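You operate a simulated robot arm through the tools that you are given. There is no shell and no other tool. Be economical: measure what you need, move in short steps, check, and stop when the job is done.

The job below is to be done with a simulated robot arm. You get a single attempt, and the scene is never put back.

TASK
Swap the lit board for the one on the rest and light it.
Fine: light it at its printed voltage; the old board goes flat in the yellow tray; pins move only with the supply off; leave the new one lit.

Only the result counts: the job must be done as asked and must still hold three seconds after the hand-in. Knocking over, shifting, dropping, spilling or breaking anything else fails it.

THE ROBOT
A 7-joint arm with a two-finger parallel gripper, fixed in place. Base frame: the origin is at the foot of the arm, x ahead of it, y to its left, z up; the work surface is at about z = 0. Units: m, degrees, N and s.
With the tool pointing down near the work surface it reaches from about 0.24 to 0.62 m from the base axis. Its first joint turns from -66.0 to 66.0 degrees. Payload 2.6 kg.
The tool frame sits at the grasp point between the pads (the TCP): z along the fingers, y along the line on which they close. The tips reach 0.03 m beyond it. Largest opening 0.094 m; finger width 0.028, thickness 0.01; the body of the gripper, 0.05 by 0.096 m, starts 0.055 m behind the TCP.
Orientation is that of the tool frame in the base frame, as a unit quaternion [w, x, y, z]. With the fingers straight down and closing along the base's y, the tool's x points along the base's -x, its y along +y and its z along -z.

THE INTERFACE
- The arm moves only by the tool arm_command. Its argument "plan" is a list of rows, each an object of numbers (a shift or turn left out is 0, a gripper value left out holds the last): "grip": the gripper command, from -1 (fully open) to 1 (shut), values between in proportion; "x", "y", "z": the shift along the base's x, y, z in units of 20 mm (1.0 is 20 mm); "ax", "ay", "az": the turn, a rotation vector about the base's x, y, z in units of 6 degrees (1.0 is 6 degrees). In form: [{"grip": .., "x": .., "y": .., "z": .., "ax": .., "ay": .., "az": ..}, ...]. A call has 1 to 8 rows; each row shifts and turns the commanded pose from where the row before left it. A call with a number of a shift or a turn outside -1 to 1 is refused whole. Each row takes 0.2 s and may step no farther than 0.05 m and 8.6 degrees from the row before; otherwise, or with a gripper value out of range, the whole call is refused. A pose out of reach is approached as far as the arm can. The call stops where the force on the tool passes 90 N (or 10 N more than at its start, if that is more) or the arm is blocked; 0.2 s more then pass. Each finger travels about 0.072 m/s and halts on what it meets, pressing with about 22 N; the grip force reading is that of the motor and also rises with nothing between the fingers. The clock runs only during rows and for 0.2 s after the last one: add rows that do not move to give the fingers time. It gives the time, the measured TCP pose, the force on the tool (base axes), the opening and the grip force at its end, in the units of the frame above (readings bear some noise).
- Cameras (640 x 400 px; columns grow to the right, rows downward): "scene" is fixed at [0.0349, 0.4263, 0.5752]; the picture's right is [-0.79, -0.61, 0.00], its down [-0.28, 0.36, -0.89] and it looks along [0.54, -0.70, -0.46] (base axes); focal length 327 px, centre (320, 200). "wrist" rides on the gripper at [0.076, 0.014, -0.102] in the tool frame; the picture's right is [-0.18, 0.98, 0.00], its down [-0.75, -0.14, -0.64] and it looks along [-0.63, -0.12, 0.77] (tool axes); focal length 243 px, centre (320, 200). There is no depth. A picture from a camera that has moved, and an enlarged one, comes with that camera's place and axes in the base frame and with its lens.
- snapshot(camera): a new picture of that camera. It takes no simulated time.
- enlarge(camera, box): a new picture of the part [left, top, right, bottom] of that camera's present view, enlarged. It takes no simulated time.
- close_job(): hands the job in; it is judged then, once.

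Go step by step. Nothing tells you positions but the pictures and the camera data: compare them with the known pose of the tool, close in by small moves and look again before you grip or let go. The budget is 120 turns and 76 pictures, counting those below and the enlarged ones. Unless the task says otherwise, let go and move clear before handing in, and close with one line.

The tools are called after ">>>" by a JSON object that holds its "op" and its "data". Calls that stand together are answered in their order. arm_command: Moves the arm, as the interface text tells. Its arguments: {"type":"object","properties":{"plan":{"type":"array"}},"required":["plan"]} The other tools are called the same way: snapshot (camera) takes a picture; enlarge (camera, box) takes an enlarged picture of a part of a camera's view; close_job () hands the job in.

At the start:

```text
time_s: 0.0
ee_pos: [0.2539, -0.2472, 0.4211]
ee_rot: [0.0, 0.0, 1.0, 0.0]
wrist_force: [0.3, 0.0, 0.0]
gripper_width: 0.0939
finger_force: 0.0
```

scene: 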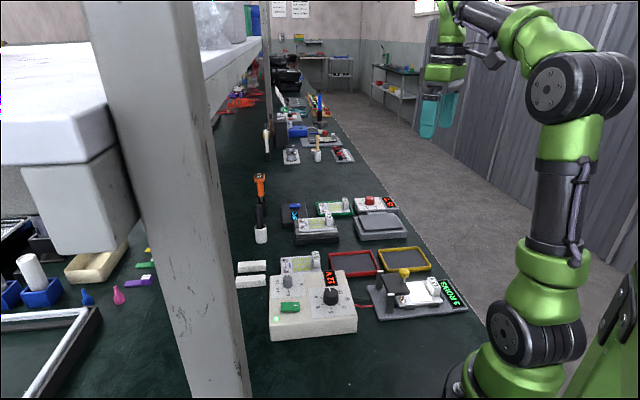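
wrist: 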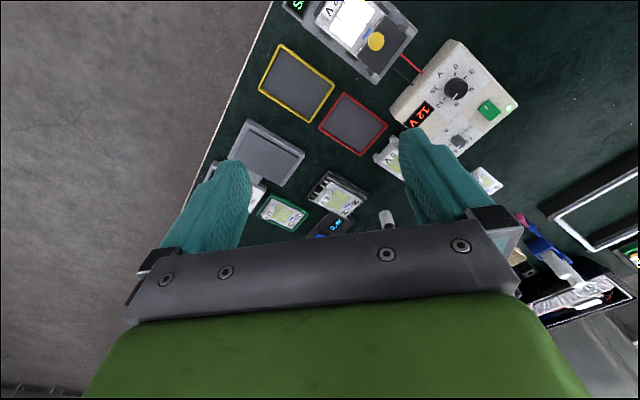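

I see a supply with a knob, a green switch and a 12 V display, a fixture with a lit board and a yellow pin/clamp, yellow and red trays, and several boards. I'll look closer first.

>>> {"op": "enlarge", "data": {"camera": "scene", "box": [230, 230, 480, 386]}}

>>> {"op": "enlarge", "data": {"camera": "wrist", "box": [220, 0, 540, 200]}}

>>> {"op": "enlarge", "data": {"camera": "scene", "box": [240, 160, 420, 272]}}

```text
2.56 times, centred on (355, 308) of scene
camera zoom: at [0.0349, 0.4263, 0.5752], right [-0.79, -0.61, 0.0], down [-0.28, 0.36, -0.89], along [0.54, -0.7, -0.46], focal length 837 px, centre (230, -76)
```

zoom: 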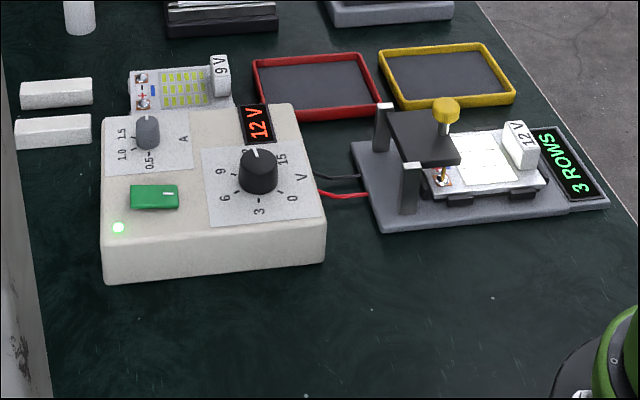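

```text
2.00 times, centred on (380, 100) of wrist
camera zoom: at [0.1788, -0.2338, 0.5252], right [0.18, 0.98, 0.0], down [0.75, -0.14, 0.64], along [0.63, -0.12, -0.77], focal length 485 px, centre (200, 400)
```

zoom: 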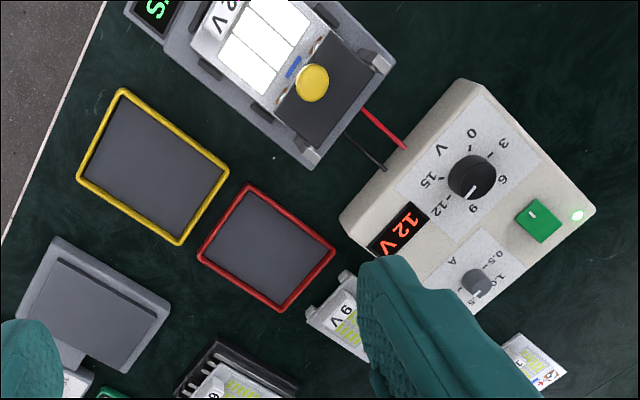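

```text
3.56 times, centred on (330, 216) of scene
camera zoom: at [0.0349, 0.4263, 0.5752], right [-0.79, -0.61, 0.0], down [-0.28, 0.36, -0.89], along [0.54, -0.7, -0.46], focal length 1162 px, centre (284, 143)
```

zoom: 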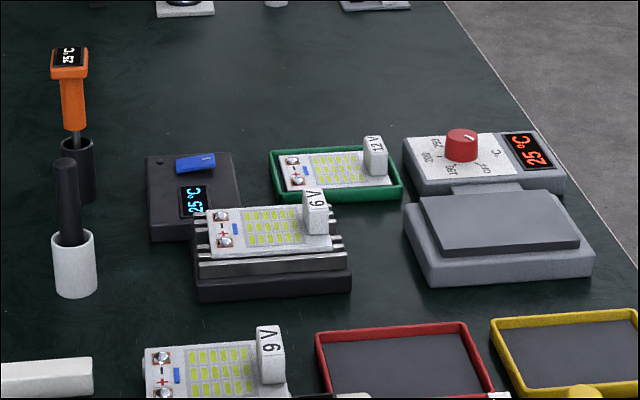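

The boards that may be "on the rest" are a 9 V one near the supply and a 6 V one on a finned block. I'll move the wrist camera over them to check.

>>> {"op": "arm_command", "data": {"plan": [{"grip": -1, "x": 1, "y": 0.6}, {"x": 1, "y": 0.6}, {"x": 1, "y": 0.6}, {"x": 1, "y": 0.6}, {"x": 1, "y": 0.6}, {"x": 1, "y": 0.6}, {"x": 1, "y": 0.6}, {"x": 1, "y": 0.6}]}}

>>> {"op": "snapshot", "data": {"camera": "wrist"}}

```text
time_s: 1.8
ee_pos: [0.4134, -0.1516, 0.4212]
ee_rot: [0.0, 0.0, 1.0, -0.001]
wrist_force: [0.5, 0.9, 0.4]
gripper_width: 0.0939
finger_force: 0.2
```

```text
70 pictures are left
camera wrist: at [0.3376, -0.1377, 0.526], right [0.19, 0.98, 0.0], down [0.75, -0.14, 0.64], along [0.63, -0.12, -0.77], focal length 243 px, centre (320, 200)
```

wrist: 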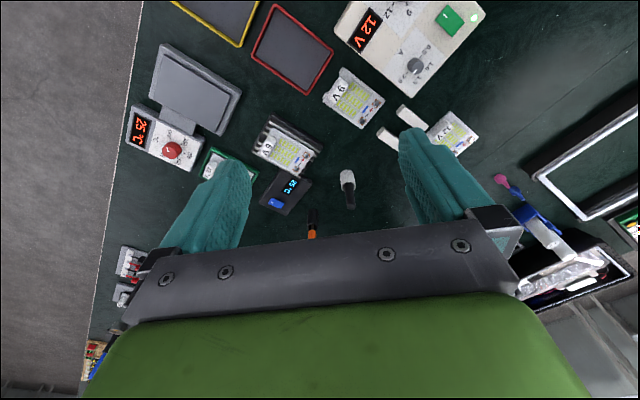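

There is one more board at right by the white bars, which the pillar hides in the scene view. I'll enlarge.

>>> {"op": "enlarge", "data": {"camera": "wrist", "box": [310, 50, 490, 162]}}

>>> {"op": "enlarge", "data": {"camera": "wrist", "box": [180, 90, 360, 202]}}

```text
3.56 times, centred on (400, 106) of wrist
camera zoom: at [0.3376, -0.1377, 0.526], right [0.19, 0.98, 0.0], down [0.75, -0.14, 0.64], along [0.63, -0.12, -0.77], focal length 863 px, centre (36, 534)
```

zoom: 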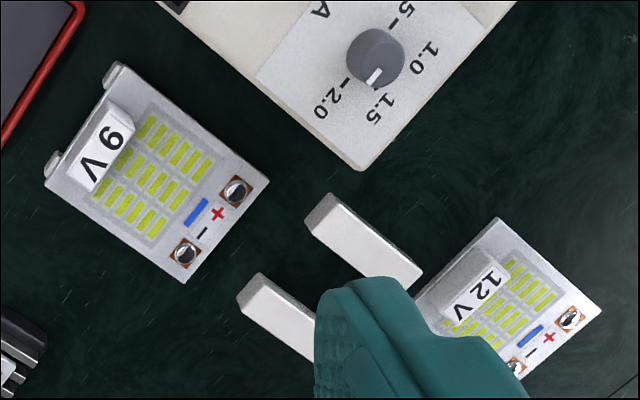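

```text
3.56 times, centred on (270, 146) of wrist
camera zoom: at [0.3376, -0.1377, 0.526], right [0.19, 0.98, 0.0], down [0.75, -0.14, 0.64], along [0.63, -0.12, -0.77], focal length 863 px, centre (498, 392)
```

zoom: 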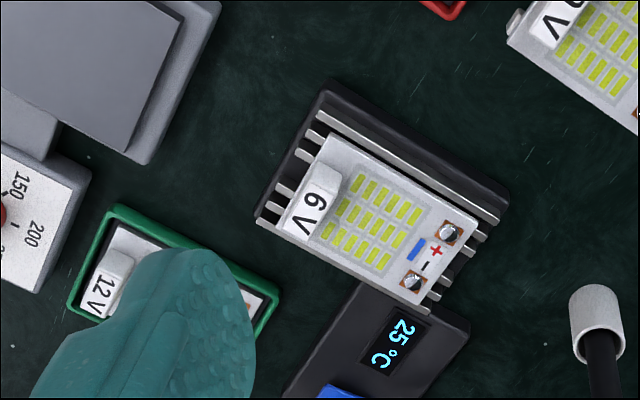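

>>> {"op": "enlarge", "data": {"camera": "scene", "box": [220, 240, 340, 315]}}

>>> {"op": "arm_command", "data": {"plan": [{"y": 1, "z": -0.5}, {"y": 1, "z": -0.5}, {"y": 1, "z": -0.5}, {"y": 1, "z": -0.5}, {"y": 1}, {"y": 1}, {"y": 1}]}}

>>> {"op": "snapshot", "data": {"camera": "wrist"}}

```text
5.33 times, centred on (280, 278) of scene
camera zoom: at [0.0349, 0.4263, 0.5752], right [-0.79, -0.61, 0.0], down [-0.28, 0.36, -0.89], along [0.54, -0.7, -0.46], focal length 1744 px, centre (533, -213)
```

zoom: 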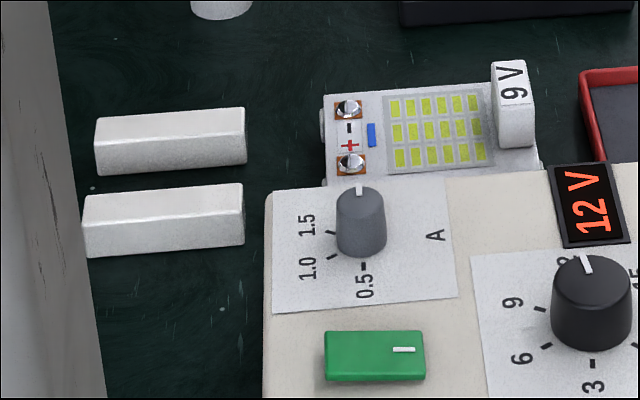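

```text
time_s: 3.4
ee_pos: [0.4151, -0.0102, 0.3817]
ee_rot: [0.0, 0.0, 1.0, 0.0]
wrist_force: [-0.2, 0.0, -0.4]
gripper_width: 0.0939
finger_force: 0.1
```

```text
66 pictures are left
camera wrist: at [0.3402, 0.003, 0.4842], right [0.18, 0.98, 0.0], down [0.75, -0.14, 0.64], along [0.63, -0.12, -0.77], focal length 243 px, centre (320, 200)
```

wrist: 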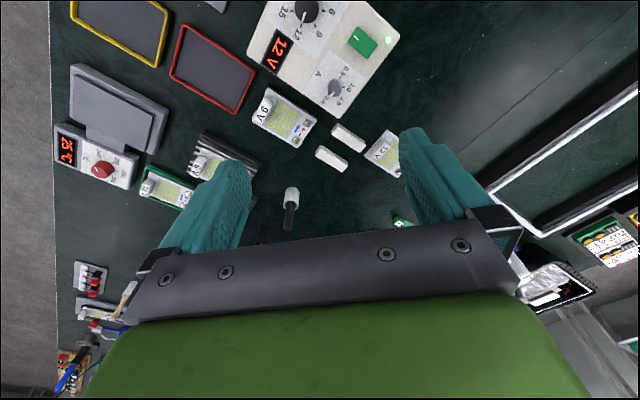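

>>> {"op": "enlarge", "data": {"camera": "wrist", "box": [240, 70, 440, 195]}}

```text
3.20 times, centred on (340, 132) of wrist
camera zoom: at [0.3402, 0.003, 0.4842], right [0.18, 0.98, 0.0], down [0.75, -0.14, 0.64], along [0.63, -0.12, -0.77], focal length 776 px, centre (256, 416)
```

zoom: 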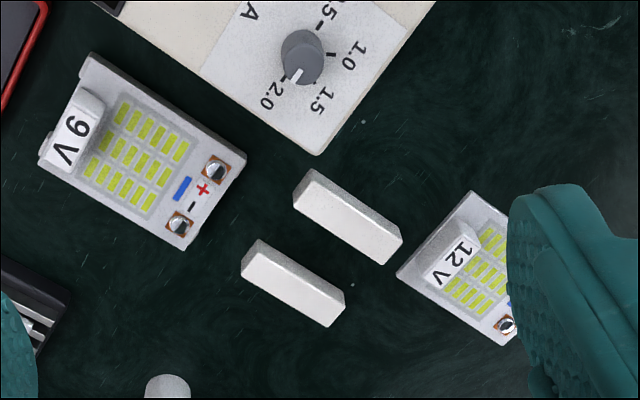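

The board on two white bars (a rest) is the candidate; I want an unambiguous reading of its label, since 6 and 9 can be confused.

>>> {"op": "enlarge", "data": {"camera": "wrist", "box": [248, 84, 308, 122]}}

>>> {"op": "enlarge", "data": {"camera": "scene", "box": [300, 195, 396, 255]}}

>>> {"op": "enlarge", "data": {"camera": "scene", "box": [265, 245, 361, 305]}}

```text
10.53 times, centred on (278, 103) of wrist
camera zoom: at [0.3402, 0.003, 0.4842], right [0.18, 0.98, 0.0], down [0.75, -0.14, 0.64], along [0.63, -0.12, -0.77], focal length 2554 px, centre (762, 1221)
```

zoom: 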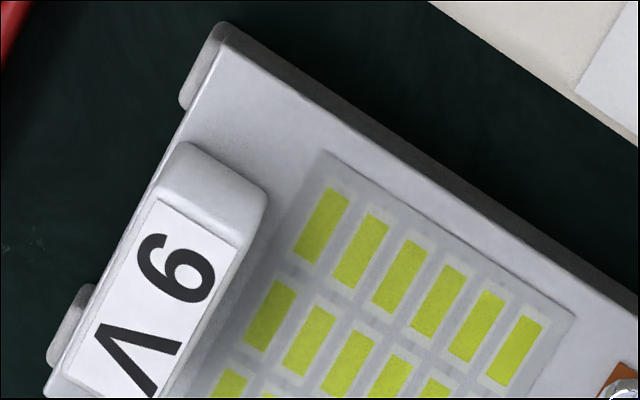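

```text
6.67 times, centred on (348, 225) of scene
camera zoom: at [0.0349, 0.4262, 0.5752], right [-0.79, -0.61, 0.0], down [-0.28, 0.36, -0.89], along [0.54, -0.7, -0.46], focal length 2180 px, centre (133, 33)
```

zoom: 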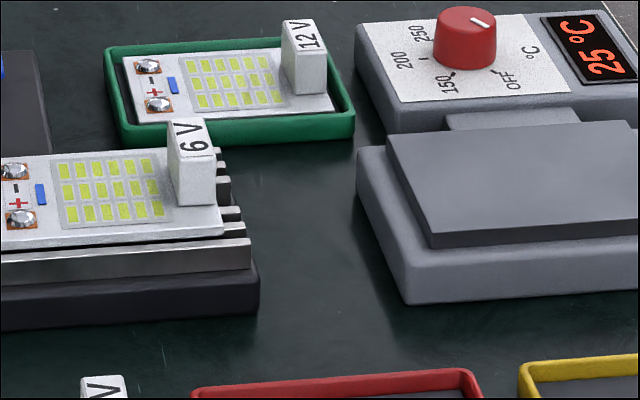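

```text
6.67 times, centred on (313, 275) of scene
camera zoom: at [0.0349, 0.4262, 0.5752], right [-0.79, -0.61, 0.0], down [-0.28, 0.36, -0.89], along [0.54, -0.7, -0.46], focal length 2180 px, centre (367, -300)
```

zoom: 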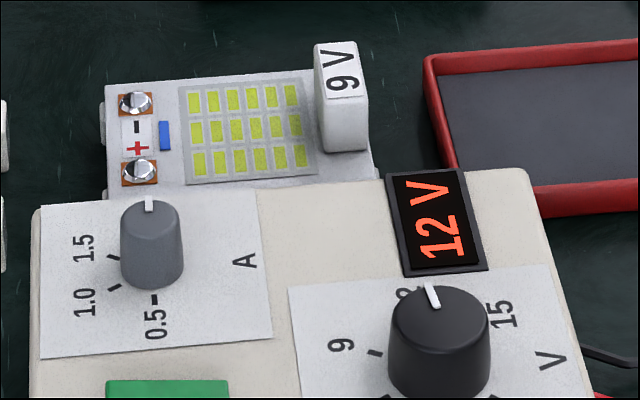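

The board on the bars reads 9 V (the bowl is on the text-up side), so it is the target. Now I'll study the fixture and the supply.

>>> {"op": "enlarge", "data": {"camera": "scene", "box": [360, 260, 480, 335]}}

>>> {"op": "arm_command", "data": {"plan": [{"x": -1, "y": -1}, {"x": -1, "y": -1}, {"x": -1, "y": -1}, {"x": -1, "y": -1}, {"x": -1, "y": -1}, {"x": -1, "y": -1}, {"x": -1, "y": -1}, {"x": -1, "y": -0.6}]}}

>>> {"op": "snapshot", "data": {"camera": "wrist"}}

```text
5.33 times, centred on (420, 298) of scene
camera zoom: at [0.0349, 0.4262, 0.5752], right [-0.79, -0.61, 0.0], down [-0.28, 0.36, -0.89], along [0.54, -0.7, -0.46], focal length 1744 px, centre (-213, -320)
```

zoom: 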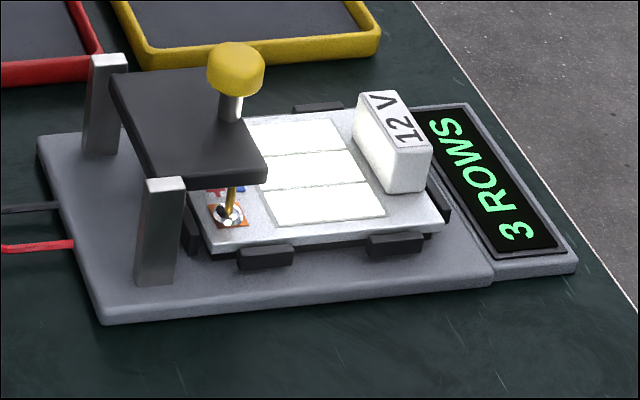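

```text
time_s: 5.2
ee_pos: [0.2547, -0.1644, 0.3811]
ee_rot: [0.0, 0.0, 1.0, 0.0]
wrist_force: [0.0, -0.3, -0.9]
gripper_width: 0.0937
finger_force: 0.0
```

```text
60 pictures are left
camera wrist: at [0.1792, -0.1502, 0.4861], right [0.18, 0.98, 0.0], down [0.75, -0.14, 0.64], along [0.63, -0.12, -0.77], focal length 243 px, centre (320, 200)
```

wrist: 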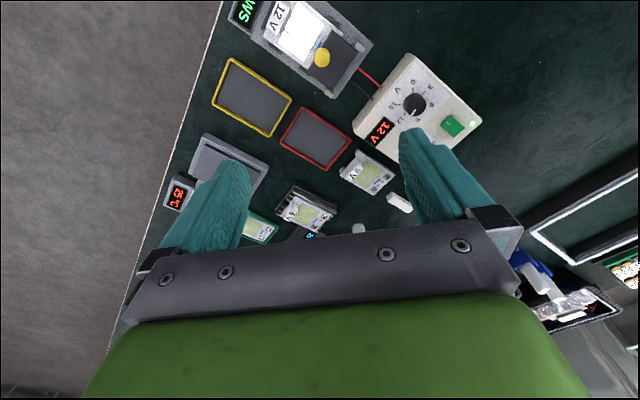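

The supply and fixture sit at about 45° to the base axes. I'll yaw the tool -45° and move over the supply to inspect the switch and knob.

>>> {"op": "arm_command", "data": {"plan": [{"az": -1, "x": 0.7, "y": 1}, {"az": -1, "x": 0.7, "y": 1}, {"az": -1, "x": 0.7, "y": 1}, {"az": -1, "x": 0.7, "y": 1}, {"az": -1, "x": 0.7, "y": 1}, {"az": -1, "x": 0.7, "y": 1}, {"az": -1, "x": 0.7, "y": 1, "z": -1}, {"az": -0.5, "x": 0.7, "y": 1, "z": -1}]}}

>>> {"op": "snapshot", "data": {"camera": "wrist"}}

>>> {"op": "enlarge", "data": {"camera": "scene", "box": [265, 265, 365, 345]}}

```text
time_s: 7.0
ee_pos: [0.3654, -0.0013, 0.3447]
ee_rot: [0.0, 0.384, 0.924, 0.0]
wrist_force: [0.2, 0.3, -0.2]
gripper_width: 0.0942
finger_force: 0.0
```

```text
59 pictures are left
camera wrist: at [0.3223, 0.062, 0.4476], right [0.83, 0.56, 0.0], down [0.43, -0.63, 0.64], along [0.36, -0.53, -0.77], focal length 243 px, centre (320, 200)
```

wrist: 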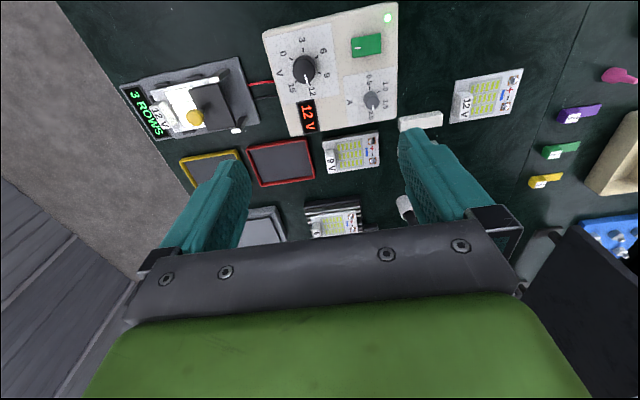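

```text
5.00 times, centred on (315, 305) of scene
camera zoom: at [0.0349, 0.4262, 0.5752], right [-0.79, -0.61, 0.0], down [-0.28, 0.36, -0.89], along [0.54, -0.7, -0.46], focal length 1635 px, centre (345, -325)
```

zoom: 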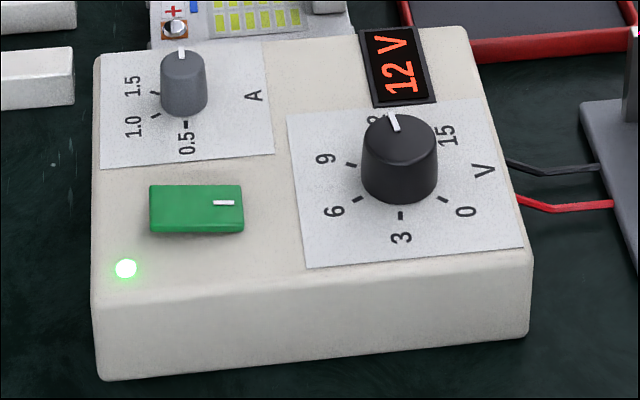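

>>> {"op": "enlarge", "data": {"camera": "wrist", "box": [250, 0, 410, 100]}}

>>> {"op": "enlarge", "data": {"camera": "wrist", "box": [110, 50, 270, 150]}}

>>> {"op": "enlarge", "data": {"camera": "scene", "box": [285, 295, 325, 325]}}

```text
4.00 times, centred on (330, 50) of wrist
camera zoom: at [0.3223, 0.062, 0.4476], right [0.83, 0.56, 0.0], down [0.43, -0.63, 0.64], along [0.36, -0.53, -0.77], focal length 970 px, centre (280, 800)
```

zoom: 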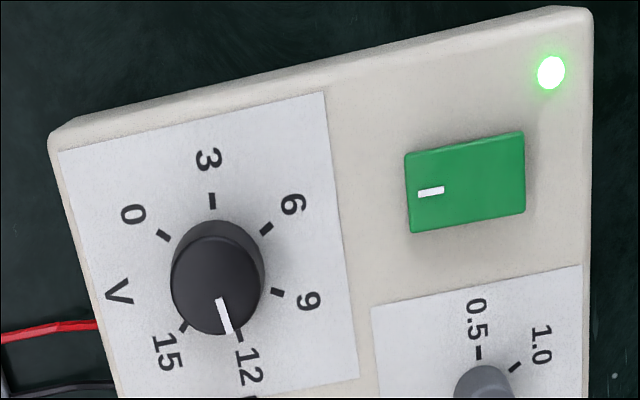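

```text
4.00 times, centred on (190, 100) of wrist
camera zoom: at [0.3223, 0.062, 0.4476], right [0.83, 0.56, 0.0], down [0.43, -0.63, 0.64], along [0.36, -0.53, -0.77], focal length 970 px, centre (840, 600)
```

zoom: 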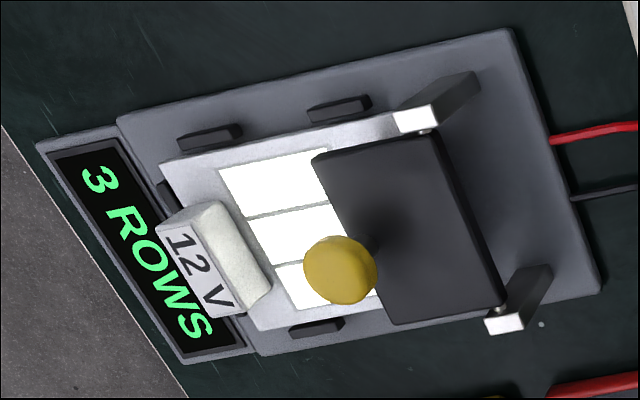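

```text
13.33 times, centred on (305, 310) of scene
camera zoom: at [0.0349, 0.4262, 0.5752], right [-0.79, -0.61, 0.0], down [-0.28, 0.36, -0.89], along [0.54, -0.7, -0.46], focal length 4359 px, centre (520, -1267)
```

zoom: 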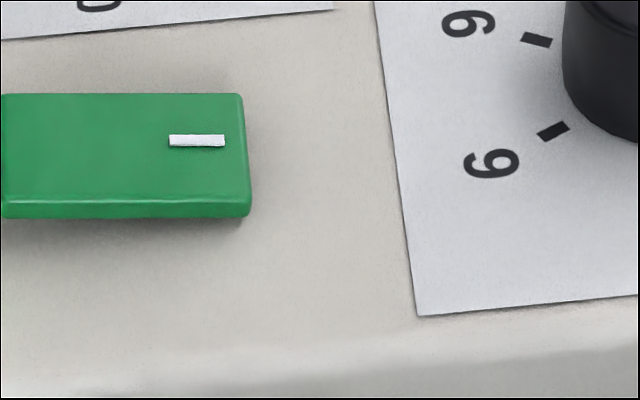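

The switch is a rocker with its "I" mark at the knob end, and the pins hang on a hinged flap lifted by the yellow knob. First I switch the supply off by pressing the LED end of the rocker with closed fingers.

>>> {"op": "arm_command", "data": {"plan": [{"grip": 1, "x": 0.3, "y": 0.41, "z": -1}, {"x": 0.3, "y": 0.41, "z": -1}, {"x": 0.3, "y": 0.41, "z": -1}, {"x": 0.3, "y": 0.41, "z": -1}, {"x": 0.3, "y": 0.41, "z": -1}, {"x": 0.3, "y": 0.41, "z": -1}, {"x": 0.3, "y": 0.41, "z": -1}, {"x": 0.25, "y": 0.38, "z": -1}]}}

>>> {"op": "arm_command", "data": {"plan": [{"z": -1}, {"z": -1}, {"z": -1}, {"z": 0}]}}

>>> {"op": "snapshot", "data": {"camera": "wrist"}}

>>> {"op": "enlarge", "data": {"camera": "scene", "box": [255, 245, 375, 345]}}

```text
time_s: 8.8
ee_pos: [0.4135, 0.0621, 0.1825]
ee_rot: [0.001, 0.382, 0.924, 0.0]
wrist_force: [-0.7, 0.3, 1.1]
gripper_width: 0.0
finger_force: 21.6
```

```text
time_s: 9.8
ee_pos: [0.4134, 0.0613, 0.1225]
ee_rot: [0.0, 0.382, 0.924, 0.0]
wrist_force: [-0.6, 0.7, -0.1]
gripper_width: 0.0001
finger_force: 21.7
```

```text
54 pictures are left
camera wrist: at [0.371, 0.1236, 0.2262], right [0.83, 0.56, 0.0], down [0.43, -0.63, 0.64], along [0.36, -0.53, -0.77], focal length 243 px, centre (320, 200)
```

wrist: 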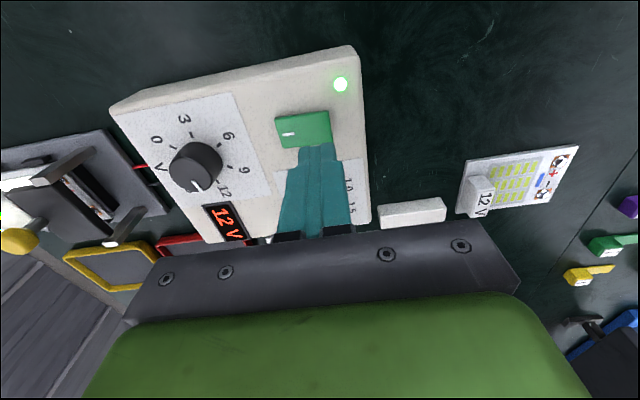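

```text
4.00 times, centred on (315, 295) of scene
camera zoom: at [0.0349, 0.4263, 0.5752], right [-0.79, -0.61, 0.0], down [-0.28, 0.36, -0.89], along [0.54, -0.7, -0.46], focal length 1308 px, centre (340, -180)
```

zoom: 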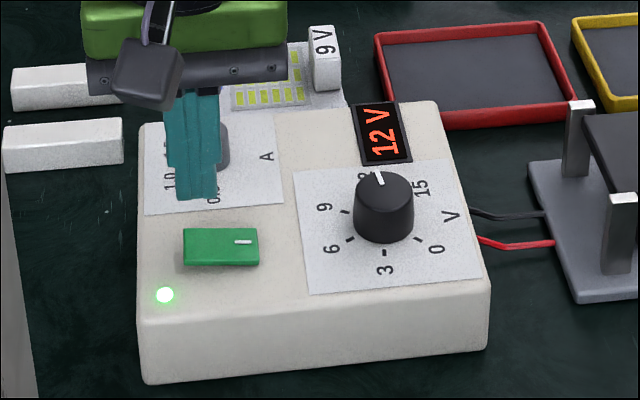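

The tip is above the LED end of the rocker, with about 40 mm to go. Descending gently.

>>> {"op": "arm_command", "data": {"plan": [{"z": -1}, {"z": -0.5}, {"z": -0.25}, {"z": 0}]}}

>>> {"op": "enlarge", "data": {"camera": "scene", "box": [255, 245, 375, 345]}}

```text
time_s: 10.8
ee_pos: [0.4137, 0.0627, 0.0878]
ee_rot: [0.002, 0.383, 0.924, 0.001]
wrist_force: [1.5, 1.8, 4.3]
gripper_width: 0.0
finger_force: 22.4
```

```text
4.00 times, centred on (315, 295) of scene
camera zoom: at [0.0349, 0.4263, 0.5752], right [-0.79, -0.61, 0.0], down [-0.28, 0.36, -0.89], along [0.54, -0.7, -0.46], focal length 1308 px, centre (340, -180)
```

zoom: 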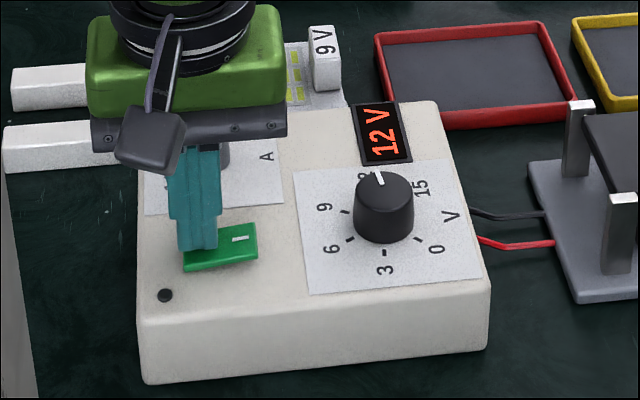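

The LED went out and the rocker tipped, so the supply is off. I retreat, open the fingers and move above the voltage knob.

>>> {"op": "arm_command", "data": {"plan": [{"z": 1}, {"z": 1}, {"z": 1, "grip": -0.2}, {"x": -0.8, "y": -1}, {"x": -0.8, "y": -1}, {"x": -0.8, "y": -1}, {"x": -0.8, "y": -0.85}]}}

>>> {"op": "snapshot", "data": {"camera": "wrist"}}

>>> {"op": "enlarge", "data": {"camera": "scene", "box": [265, 245, 475, 345]}}

```text
time_s: 12.4
ee_pos: [0.3474, -0.0156, 0.1461]
ee_rot: [-0.001, 0.382, 0.924, 0.001]
wrist_force: [0.6, 0.0, 0.7]
gripper_width: 0.0566
finger_force: 0.1
```

```text
51 pictures are left
camera wrist: at [0.305, 0.0468, 0.2508], right [0.82, 0.57, 0.0], down [0.43, -0.63, 0.64], along [0.36, -0.53, -0.77], focal length 243 px, centre (320, 200)
```

wrist: 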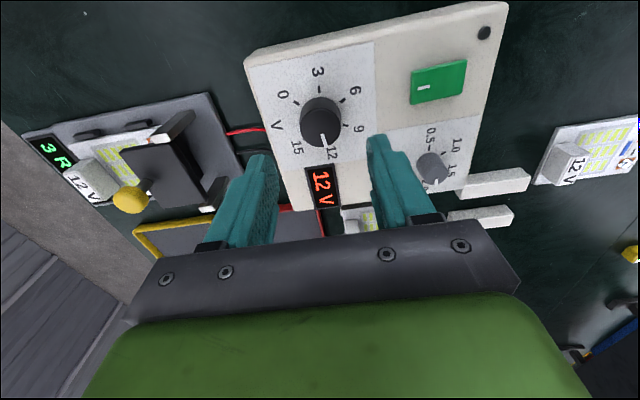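

```text
3.05 times, centred on (370, 295) of scene
camera zoom: at [0.0349, 0.4263, 0.5752], right [-0.79, -0.61, 0.0], down [-0.28, 0.36, -0.89], along [0.54, -0.7, -0.46], focal length 996 px, centre (168, -90)
```

zoom: 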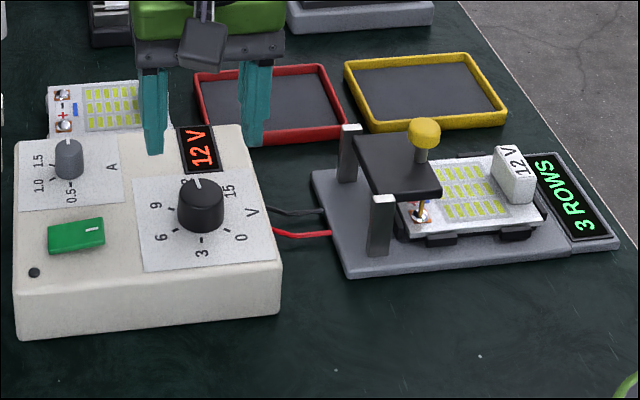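

The board is dark and the display shows the 12 V setpoint. I align on the knob at about (0.346, -0.012) and descend with the fingers around it.

>>> {"op": "arm_command", "data": {"plan": [{"y": 0.18, "x": -0.07, "z": -0.9}, {"z": -1}, {"z": -0.8}, {"z": 0}]}}

>>> {"op": "snapshot", "data": {"camera": "wrist"}}

>>> {"op": "enlarge", "data": {"camera": "scene", "box": [265, 245, 385, 345]}}

```text
time_s: 13.4
ee_pos: [0.3474, -0.0132, 0.0938]
ee_rot: [-0.001, 0.383, 0.924, 0.0]
wrist_force: [-0.1, 1.4, 0.2]
gripper_width: 0.0565
finger_force: 0.0
```

```text
49 pictures are left
camera wrist: at [0.3038, 0.0505, 0.1967], right [0.83, 0.56, 0.0], down [0.43, -0.63, 0.64], along [0.36, -0.53, -0.77], focal length 243 px, centre (320, 200)
```

wrist: 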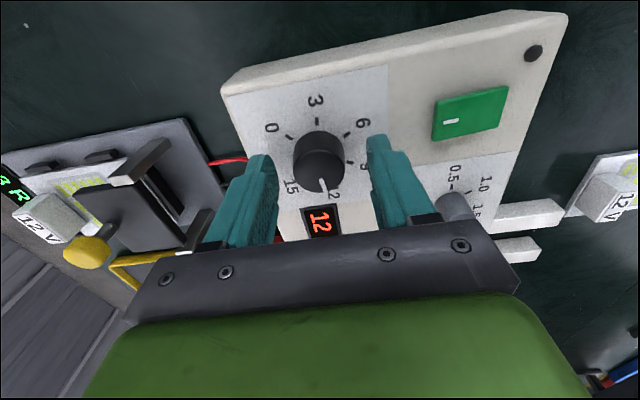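

```text
4.00 times, centred on (325, 295) of scene
camera zoom: at [0.0349, 0.4263, 0.5752], right [-0.79, -0.61, 0.0], down [-0.28, 0.36, -0.89], along [0.54, -0.7, -0.46], focal length 1308 px, centre (300, -180)
```

zoom: 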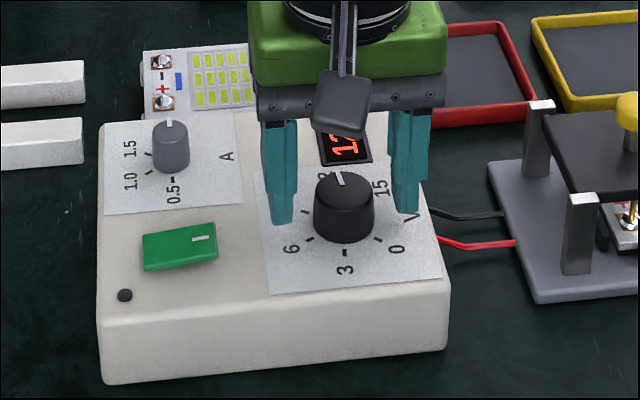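

Keeping in mind that taller points appear lower in this wrist view, the knob top projects right at the TCP axis, so alignment is good. I descend 6 mm and close.

>>> {"op": "arm_command", "data": {"plan": [{"z": -0.3}, {"grip": 0.3}, {"grip": 1}, {"z": 0}, {"z": 0}]}}

>>> {"op": "enlarge", "data": {"camera": "wrist", "box": [200, 60, 440, 240]}}

```text
time_s: 14.6
ee_pos: [0.346, -0.0133, 0.087]
ee_rot: [0.0, 0.384, 0.923, -0.001]
wrist_force: [-12.8, -15.4, 5.0]
gripper_width: 0.0326
finger_force: 44.7
```

```text
2.22 times, centred on (320, 150) of wrist
camera zoom: at [0.304, 0.0493, 0.1904], right [0.83, 0.56, 0.0], down [0.43, -0.63, 0.64], along [0.36, -0.53, -0.77], focal length 539 px, centre (320, 311)
```

zoom: 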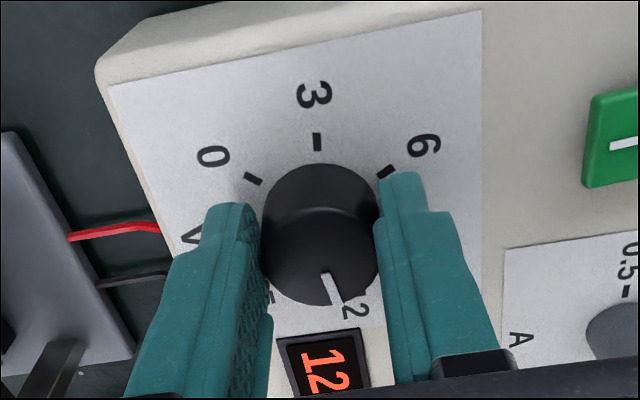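

>>> {"op": "arm_command", "data": {"plan": [{"x": -0.07, "y": -0.07}, {"az": 1}, {"az": 1}, {"az": 1}, {"az": 1}, {"az": 1}, {"az": 1}, {"z": 0}]}}

>>> {"op": "enlarge", "data": {"camera": "wrist", "box": [200, 60, 440, 240]}}

>>> {"op": "enlarge", "data": {"camera": "scene", "box": [265, 245, 385, 345]}}

```text
time_s: 16.4
ee_pos: [0.3447, -0.0155, 0.0855]
ee_rot: [-0.001, 0.08, 0.997, -0.001]
wrist_force: [-10.3, -24.2, 3.4]
gripper_width: 0.0324
finger_force: 45.6
```

```text
2.22 times, centred on (320, 150) of wrist
camera zoom: at [0.2736, 0.0102, 0.1904], right [0.34, 0.94, 0.0], down [0.72, -0.26, 0.64], along [0.6, -0.22, -0.77], focal length 539 px, centre (320, 311)
```

zoom: 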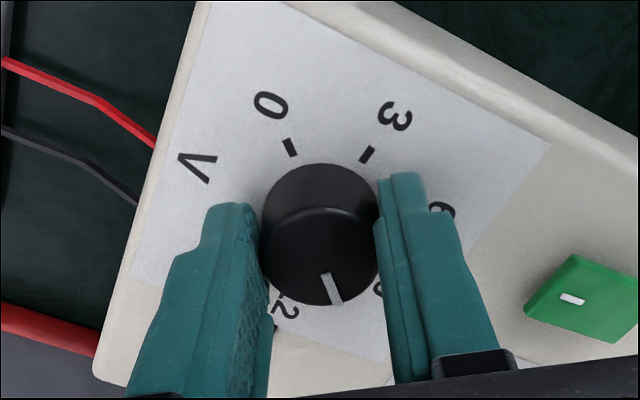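

```text
4.00 times, centred on (325, 295) of scene
camera zoom: at [0.0349, 0.4263, 0.5752], right [-0.79, -0.61, 0.0], down [-0.28, 0.36, -0.89], along [0.54, -0.7, -0.46], focal length 1308 px, centre (300, -180)
```

zoom: 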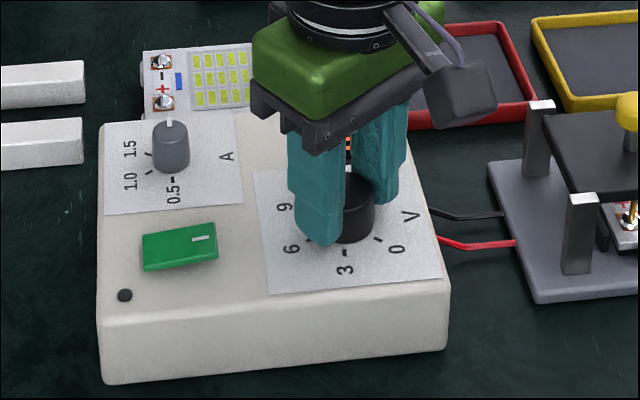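

The knob turns with the gripper. I relieve the sideways force with a small shift, then keep turning.

>>> {"op": "arm_command", "data": {"plan": [{"y": -0.12, "x": -0.02}, {"z": 0}]}}

```text
time_s: 17.0
ee_pos: [0.3455, -0.0156, 0.0865]
ee_rot: [-0.001, 0.079, 0.997, 0.0]
wrist_force: [-0.3, -13.9, -0.7]
gripper_width: 0.0334
finger_force: 44.9
```

>>> {"op": "arm_command", "data": {"plan": [{"y": -0.12}, {"az": 1}, {"az": 1}, {"z": 0}]}}

>>> {"op": "snapshot", "data": {"camera": "wrist"}}

>>> {"op": "enlarge", "data": {"camera": "scene", "box": [285, 245, 385, 325]}}

```text
time_s: 18.0
ee_pos: [0.3456, -0.0163, 0.0872]
ee_rot: [-0.002, -0.027, 1.0, 0.001]
wrist_force: [-14.0, 12.8, 16.3]
gripper_width: 0.0327
finger_force: 45.4
```

```text
44 pictures are left
camera wrist: at [0.2699, -0.0072, 0.1907], right [0.13, 0.99, 0.0], down [0.76, -0.1, 0.64], along [0.64, -0.08, -0.77], focal length 243 px, centre (320, 200)
```

wrist: 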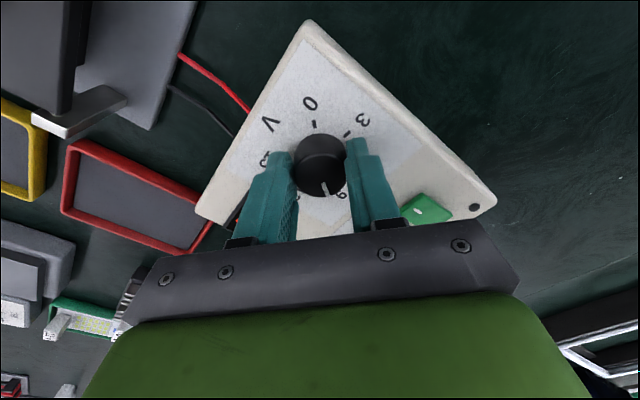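

```text
5.00 times, centred on (335, 285) of scene
camera zoom: at [0.0348, 0.4263, 0.5752], right [-0.79, -0.61, 0.0], down [-0.28, 0.36, -0.89], along [0.54, -0.7, -0.45], focal length 1635 px, centre (245, -225)
```

zoom: 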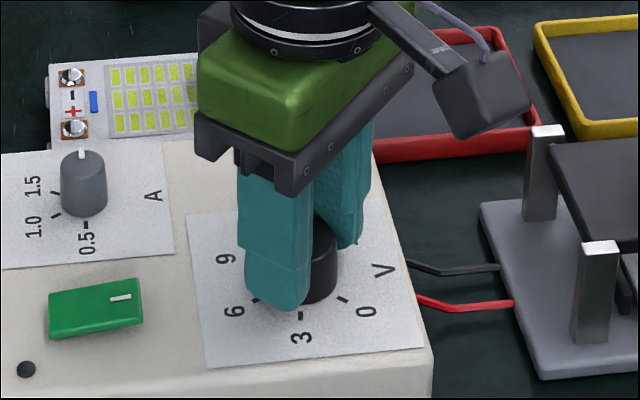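

>>> {"op": "arm_command", "data": {"plan": [{"az": 1}, {"z": 0}, {"grip": 0.2}, {"z": 0}, {"z": 1}, {"z": 1}, {"z": 0.5}]}}

>>> {"op": "enlarge", "data": {"camera": "wrist", "box": [200, 40, 500, 240]}}

>>> {"op": "enlarge", "data": {"camera": "scene", "box": [285, 255, 385, 335]}}

```text
time_s: 19.6
ee_pos: [0.3439, -0.0171, 0.1364]
ee_rot: [0.0, -0.079, 0.997, 0.0]
wrist_force: [0.4, 0.7, 0.9]
gripper_width: 0.0376
finger_force: 0.1
```

```text
2.00 times, centred on (350, 140) of wrist
camera zoom: at [0.2684, -0.0168, 0.2399], right [0.03, 1.0, 0.0], down [0.77, -0.02, 0.64], along [0.64, -0.02, -0.77], focal length 485 px, centre (260, 320)
```

zoom: 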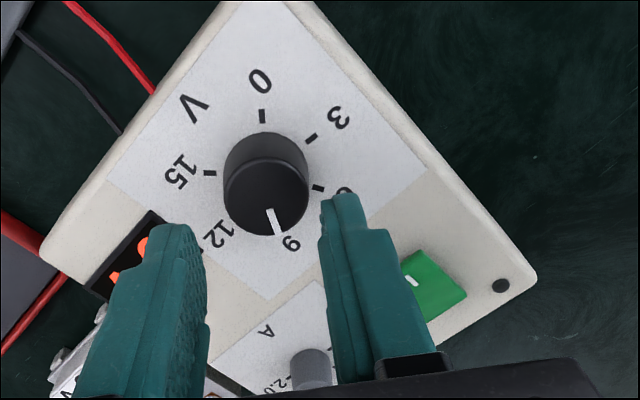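

```text
5.00 times, centred on (335, 295) of scene
camera zoom: at [0.0349, 0.4263, 0.5752], right [-0.79, -0.61, 0.0], down [-0.28, 0.36, -0.89], along [0.54, -0.7, -0.46], focal length 1635 px, centre (245, -275)
```

zoom: 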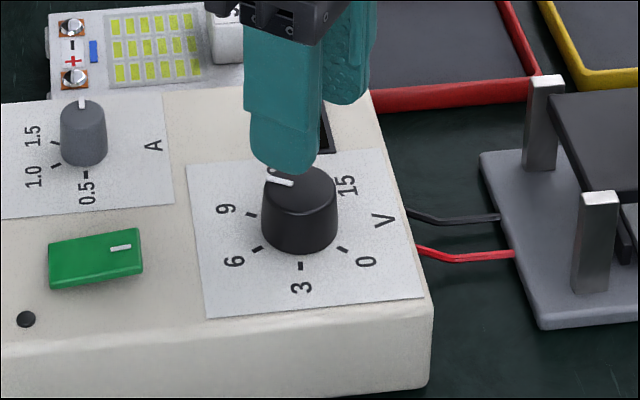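

The pointer seems to be at 9. I lift away so the display can be read.

>>> {"op": "arm_command", "data": {"plan": [{"z": 1, "x": -0.5}, {"z": 1, "x": -0.5, "y": -0.5}, {"z": 1, "y": -1}, {"z": 0.5, "y": -1}, {"y": -1}]}}

>>> {"op": "enlarge", "data": {"camera": "scene", "box": [265, 245, 475, 345]}}

```text
time_s: 20.8
ee_pos: [0.3256, -0.0874, 0.2058]
ee_rot: [0.001, -0.078, 0.997, -0.001]
wrist_force: [-0.5, -0.7, 0.3]
gripper_width: 0.0376
finger_force: 0.0
```

```text
3.05 times, centred on (370, 295) of scene
camera zoom: at [0.0349, 0.4263, 0.5752], right [-0.79, -0.61, 0.0], down [-0.28, 0.36, -0.89], along [0.54, -0.7, -0.46], focal length 996 px, centre (168, -90)
```

zoom: 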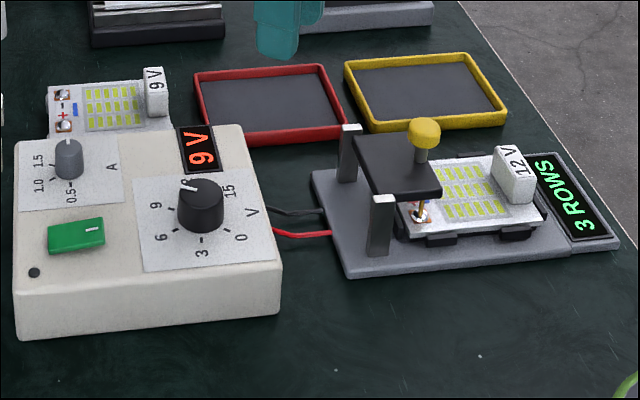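

The display now reads 9 V with the supply off. Next I yaw to +45° and move above the yellow knob at about (0.244, -0.164, 0.08).

>>> {"op": "arm_command", "data": {"plan": [{"grip": -0.2, "az": 1, "x": -0.68, "y": -0.64}, {"az": 1, "x": -0.68, "y": -0.64}, {"az": 1, "x": -0.68, "y": -0.64}, {"az": 1, "x": -0.68, "y": -0.64}, {"az": 1, "x": -0.68, "y": -0.64}, {"az": 1, "x": -0.68, "y": -0.64}, {"z": -1}, {"z": -0.5}]}}

>>> {"op": "snapshot", "data": {"camera": "wrist"}}

>>> {"op": "enlarge", "data": {"camera": "scene", "box": [360, 240, 480, 340]}}

```text
time_s: 22.6
ee_pos: [0.2437, -0.165, 0.1775]
ee_rot: [0.0, -0.383, 0.924, 0.001]
wrist_force: [-0.3, 0.9, -0.1]
gripper_width: 0.0564
finger_force: 0.0
```

```text
39 pictures are left
camera wrist: at [0.1808, -0.209, 0.2801], right [-0.57, 0.82, 0.0], down [0.63, 0.43, 0.64], along [0.53, 0.36, -0.77], focal length 243 px, centre (320, 200)
```

wrist: 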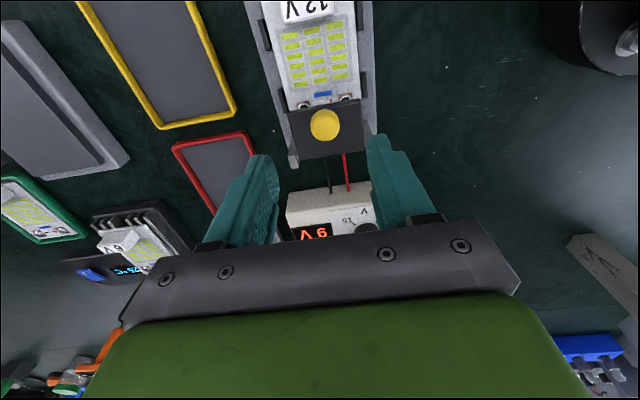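

```text
4.00 times, centred on (420, 290) of scene
camera zoom: at [0.0349, 0.4263, 0.5752], right [-0.79, -0.61, 0.0], down [-0.28, 0.36, -0.89], along [0.54, -0.7, -0.46], focal length 1308 px, centre (-80, -160)
```

zoom: 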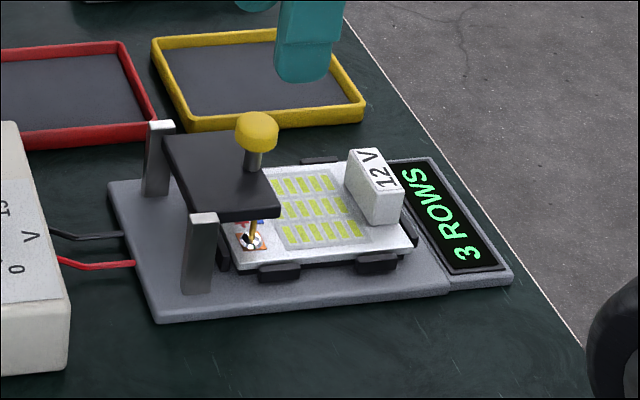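

The knob is almost centred; I nudge and descend to straddle it.

>>> {"op": "arm_command", "data": {"plan": [{"x": 0.07, "y": 0.22, "z": -1}, {"z": -1}, {"z": -1}, {"z": -0.9}, {"z": 0}]}}

>>> {"op": "snapshot", "data": {"camera": "wrist"}}

>>> {"op": "enlarge", "data": {"camera": "scene", "box": [360, 240, 480, 340]}}

```text
time_s: 23.8
ee_pos: [0.2461, -0.1606, 0.0975]
ee_rot: [0.0, -0.383, 0.924, -0.001]
wrist_force: [0.2, 0.0, 0.2]
gripper_width: 0.0563
finger_force: 0.0
```

```text
37 pictures are left
camera wrist: at [0.1825, -0.2055, 0.2017], right [-0.56, 0.83, 0.0], down [0.63, 0.43, 0.64], along [0.53, 0.36, -0.77], focal length 243 px, centre (320, 200)
```

wrist: 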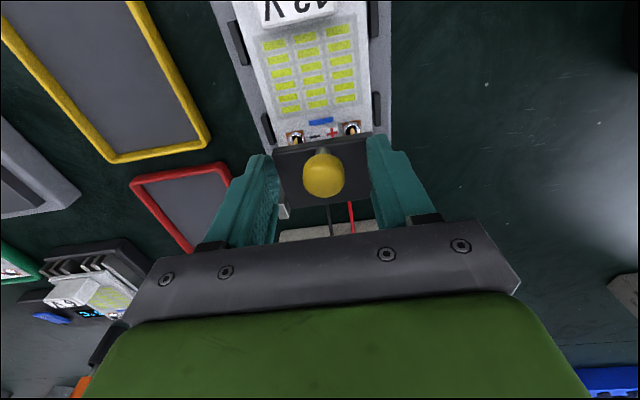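

```text
4.00 times, centred on (420, 290) of scene
camera zoom: at [0.0349, 0.4263, 0.5752], right [-0.79, -0.61, 0.0], down [-0.28, 0.36, -0.89], along [0.54, -0.7, -0.46], focal length 1308 px, centre (-80, -160)
```

zoom: 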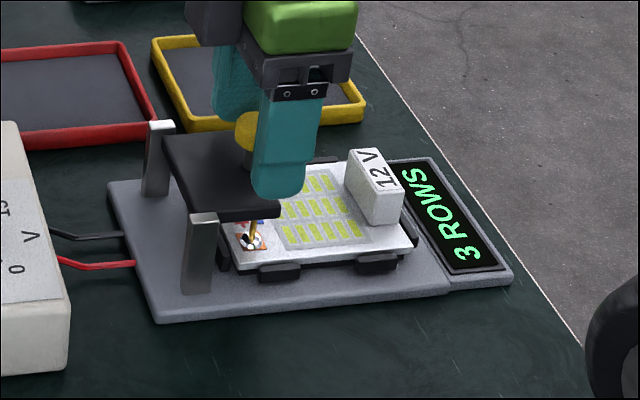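

>>> {"op": "arm_command", "data": {"plan": [{"x": 0.1, "y": 0.12, "z": -0.3}, {"grip": 0.3}, {"grip": 1}, {"z": 0}, {"z": 0}]}}

>>> {"op": "enlarge", "data": {"camera": "wrist", "box": [200, 60, 440, 240]}}

```text
time_s: 25.0
ee_pos: [0.2453, -0.157, 0.0913]
ee_rot: [-0.002, -0.382, 0.924, 0.003]
wrist_force: [-13.2, 11.0, 6.5]
gripper_width: 0.0232
finger_force: 44.6
```

```text
2.22 times, centred on (320, 150) of wrist
camera zoom: at [0.1837, -0.202, 0.1958], right [-0.56, 0.83, 0.0], down [0.64, 0.43, 0.64], along [0.53, 0.36, -0.77], focal length 539 px, centre (320, 311)
```

zoom: 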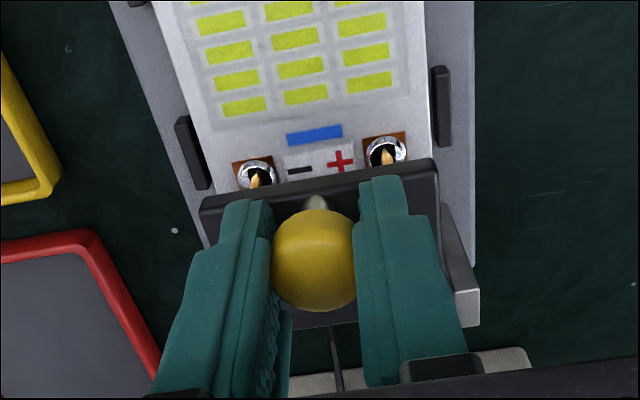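

Knob gripped. I relieve the sideways force and begin swinging the flap up on an arc.

>>> {"op": "arm_command", "data": {"plan": [{"x": -0.06, "y": 0.06}, {"x": 0.18, "y": 0.18, "z": 0.28}, {"x": 0.18, "y": 0.18, "z": 0.26}, {"x": 0.21, "y": 0.21, "z": 0.22}, {"x": 0.22, "y": 0.22, "z": 0.18}, {"z": 0}]}}

>>> {"op": "enlarge", "data": {"camera": "scene", "box": [360, 240, 480, 340]}}

```text
time_s: 26.4
ee_pos: [0.2628, -0.1419, 0.1116]
ee_rot: [-0.002, -0.383, 0.924, -0.002]
wrist_force: [-19.2, -15.5, -3.6]
gripper_width: 0.0231
finger_force: 45.1
```

```text
4.00 times, centred on (420, 290) of scene
camera zoom: at [0.0349, 0.4263, 0.5752], right [-0.79, -0.61, 0.0], down [-0.28, 0.36, -0.89], along [0.54, -0.7, -0.46], focal length 1308 px, centre (-80, -160)
```

zoom: 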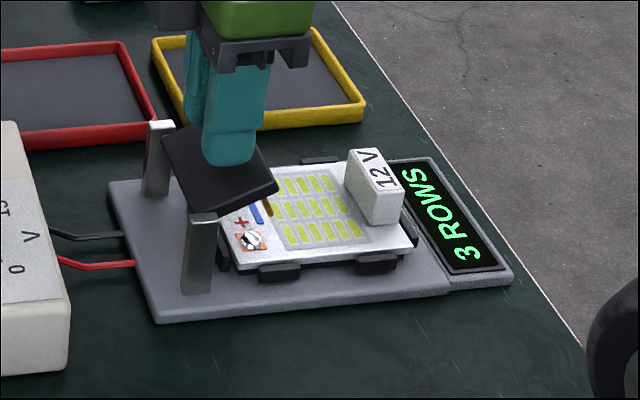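

>>> {"op": "arm_command", "data": {"plan": [{"z": 0.25}, {"x": 0.2, "y": 0.2, "z": 0.22}, {"x": 0.2, "y": 0.2, "z": 0.12}, {"z": 0}]}}

```text
time_s: 27.4
ee_pos: [0.27, -0.1339, 0.1235]
ee_rot: [-0.001, -0.382, 0.924, 0.0]
wrist_force: [-13.8, -14.9, -15.4]
gripper_width: 0.0231
finger_force: 44.8
```

>>> {"op": "arm_command", "data": {"plan": [{"x": 0.2, "y": 0.2, "z": -0.05}, {"x": 0.2, "y": 0.2, "z": -0.05}, {"z": 0}]}}

>>> {"op": "enlarge", "data": {"camera": "scene", "box": [360, 240, 480, 340]}}

```text
time_s: 28.2
ee_pos: [0.2799, -0.1244, 0.1212]
ee_rot: [0.002, -0.383, 0.924, 0.0]
wrist_force: [-16.4, 4.8, 26.6]
gripper_width: 0.0228
finger_force: 44.9
```

```text
4.00 times, centred on (420, 290) of scene
camera zoom: at [0.0348, 0.4263, 0.5752], right [-0.79, -0.61, 0.0], down [-0.28, 0.36, -0.89], along [0.54, -0.7, -0.45], focal length 1308 px, centre (-80, -160)
```

zoom: 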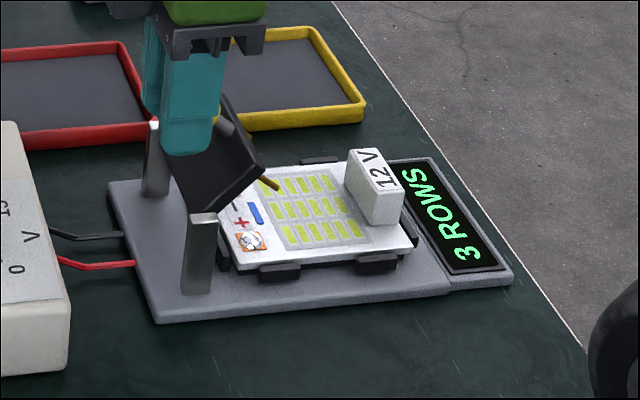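

>>> {"op": "arm_command", "data": {"plan": [{"z": 0.12}, {"x": 0.2, "y": 0.2, "z": 0}, {"x": 0.2, "y": 0.2, "z": -0.05}, {"z": 0}]}}

```text
time_s: 29.2
ee_pos: [0.2867, -0.1168, 0.1223]
ee_rot: [-0.001, -0.382, 0.924, 0.001]
wrist_force: [-16.9, -3.2, -0.7]
gripper_width: 0.0213
finger_force: 44.8
```

>>> {"op": "arm_command", "data": {"plan": [{"x": 0.2, "y": 0.2, "z": -0.08}, {"x": 0.2, "y": 0.2, "z": -0.12}, {"z": 0}]}}

>>> {"op": "enlarge", "data": {"camera": "scene", "box": [360, 240, 480, 340]}}

```text
time_s: 30.0
ee_pos: [0.2951, -0.1069, 0.1184]
ee_rot: [0.002, -0.384, 0.924, 0.0]
wrist_force: [-0.5, -0.4, 0.3]
gripper_width: 0.0
finger_force: 33.0
```

```text
4.00 times, centred on (420, 290) of scene
camera zoom: at [0.0349, 0.4263, 0.5752], right [-0.79, -0.61, 0.0], down [-0.28, 0.36, -0.89], along [0.54, -0.7, -0.46], focal length 1308 px, centre (-80, -160)
```

zoom: 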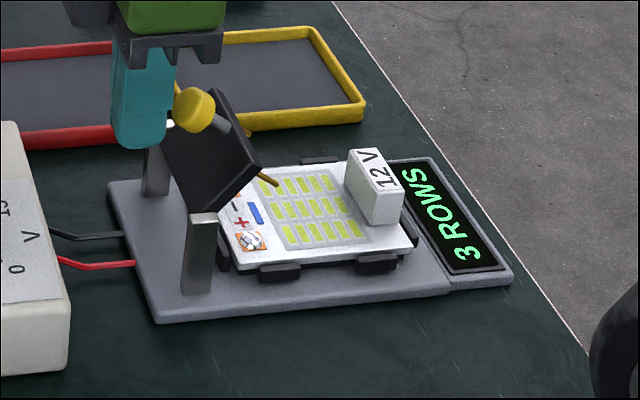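

The knob slipped out of the grip, but the flap stays open at about 60°. I'll go over the knob with closed fingers and push it the rest of the way from the board side.

>>> {"op": "arm_command", "data": {"plan": [{"grip": 1, "z": 1}, {"z": 1}, {"x": -0.8, "y": -0.8}, {"x": -0.8, "y": -0.8}, {"x": -0.75, "y": -0.75}, {"z": -1}, {"z": -0.7}, {"z": 0}]}}

>>> {"op": "enlarge", "data": {"camera": "scene", "box": [360, 240, 480, 340]}}

>>> {"op": "snapshot", "data": {"camera": "wrist"}}

```text
time_s: 31.8
ee_pos: [0.2453, -0.1549, 0.1252]
ee_rot: [0.0, -0.382, 0.924, 0.0]
wrist_force: [-13.8, -1.9, 18.8]
gripper_width: 0.0001
finger_force: 33.2
```

```text
4.00 times, centred on (420, 290) of scene
camera zoom: at [0.0349, 0.4263, 0.5752], right [-0.79, -0.61, 0.0], down [-0.28, 0.36, -0.89], along [0.54, -0.7, -0.45], focal length 1308 px, centre (-80, -160)
```

zoom: 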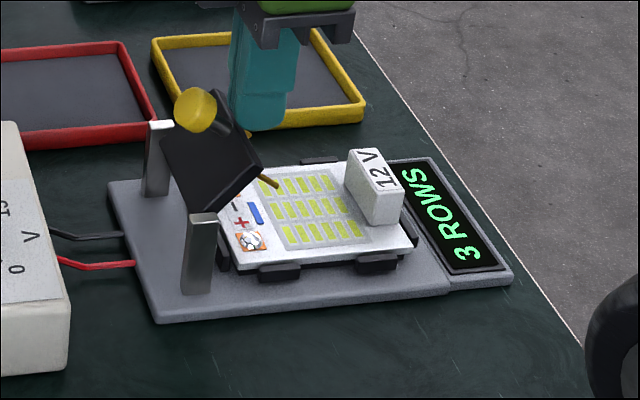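

```text
30 pictures are left
camera wrist: at [0.1834, -0.2003, 0.229], right [-0.56, 0.83, 0.0], down [0.63, 0.43, 0.64], along [0.53, 0.36, -0.77], focal length 243 px, centre (320, 200)
```

wrist: 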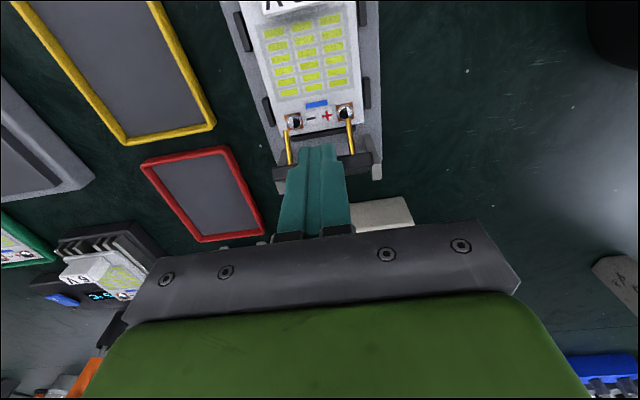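

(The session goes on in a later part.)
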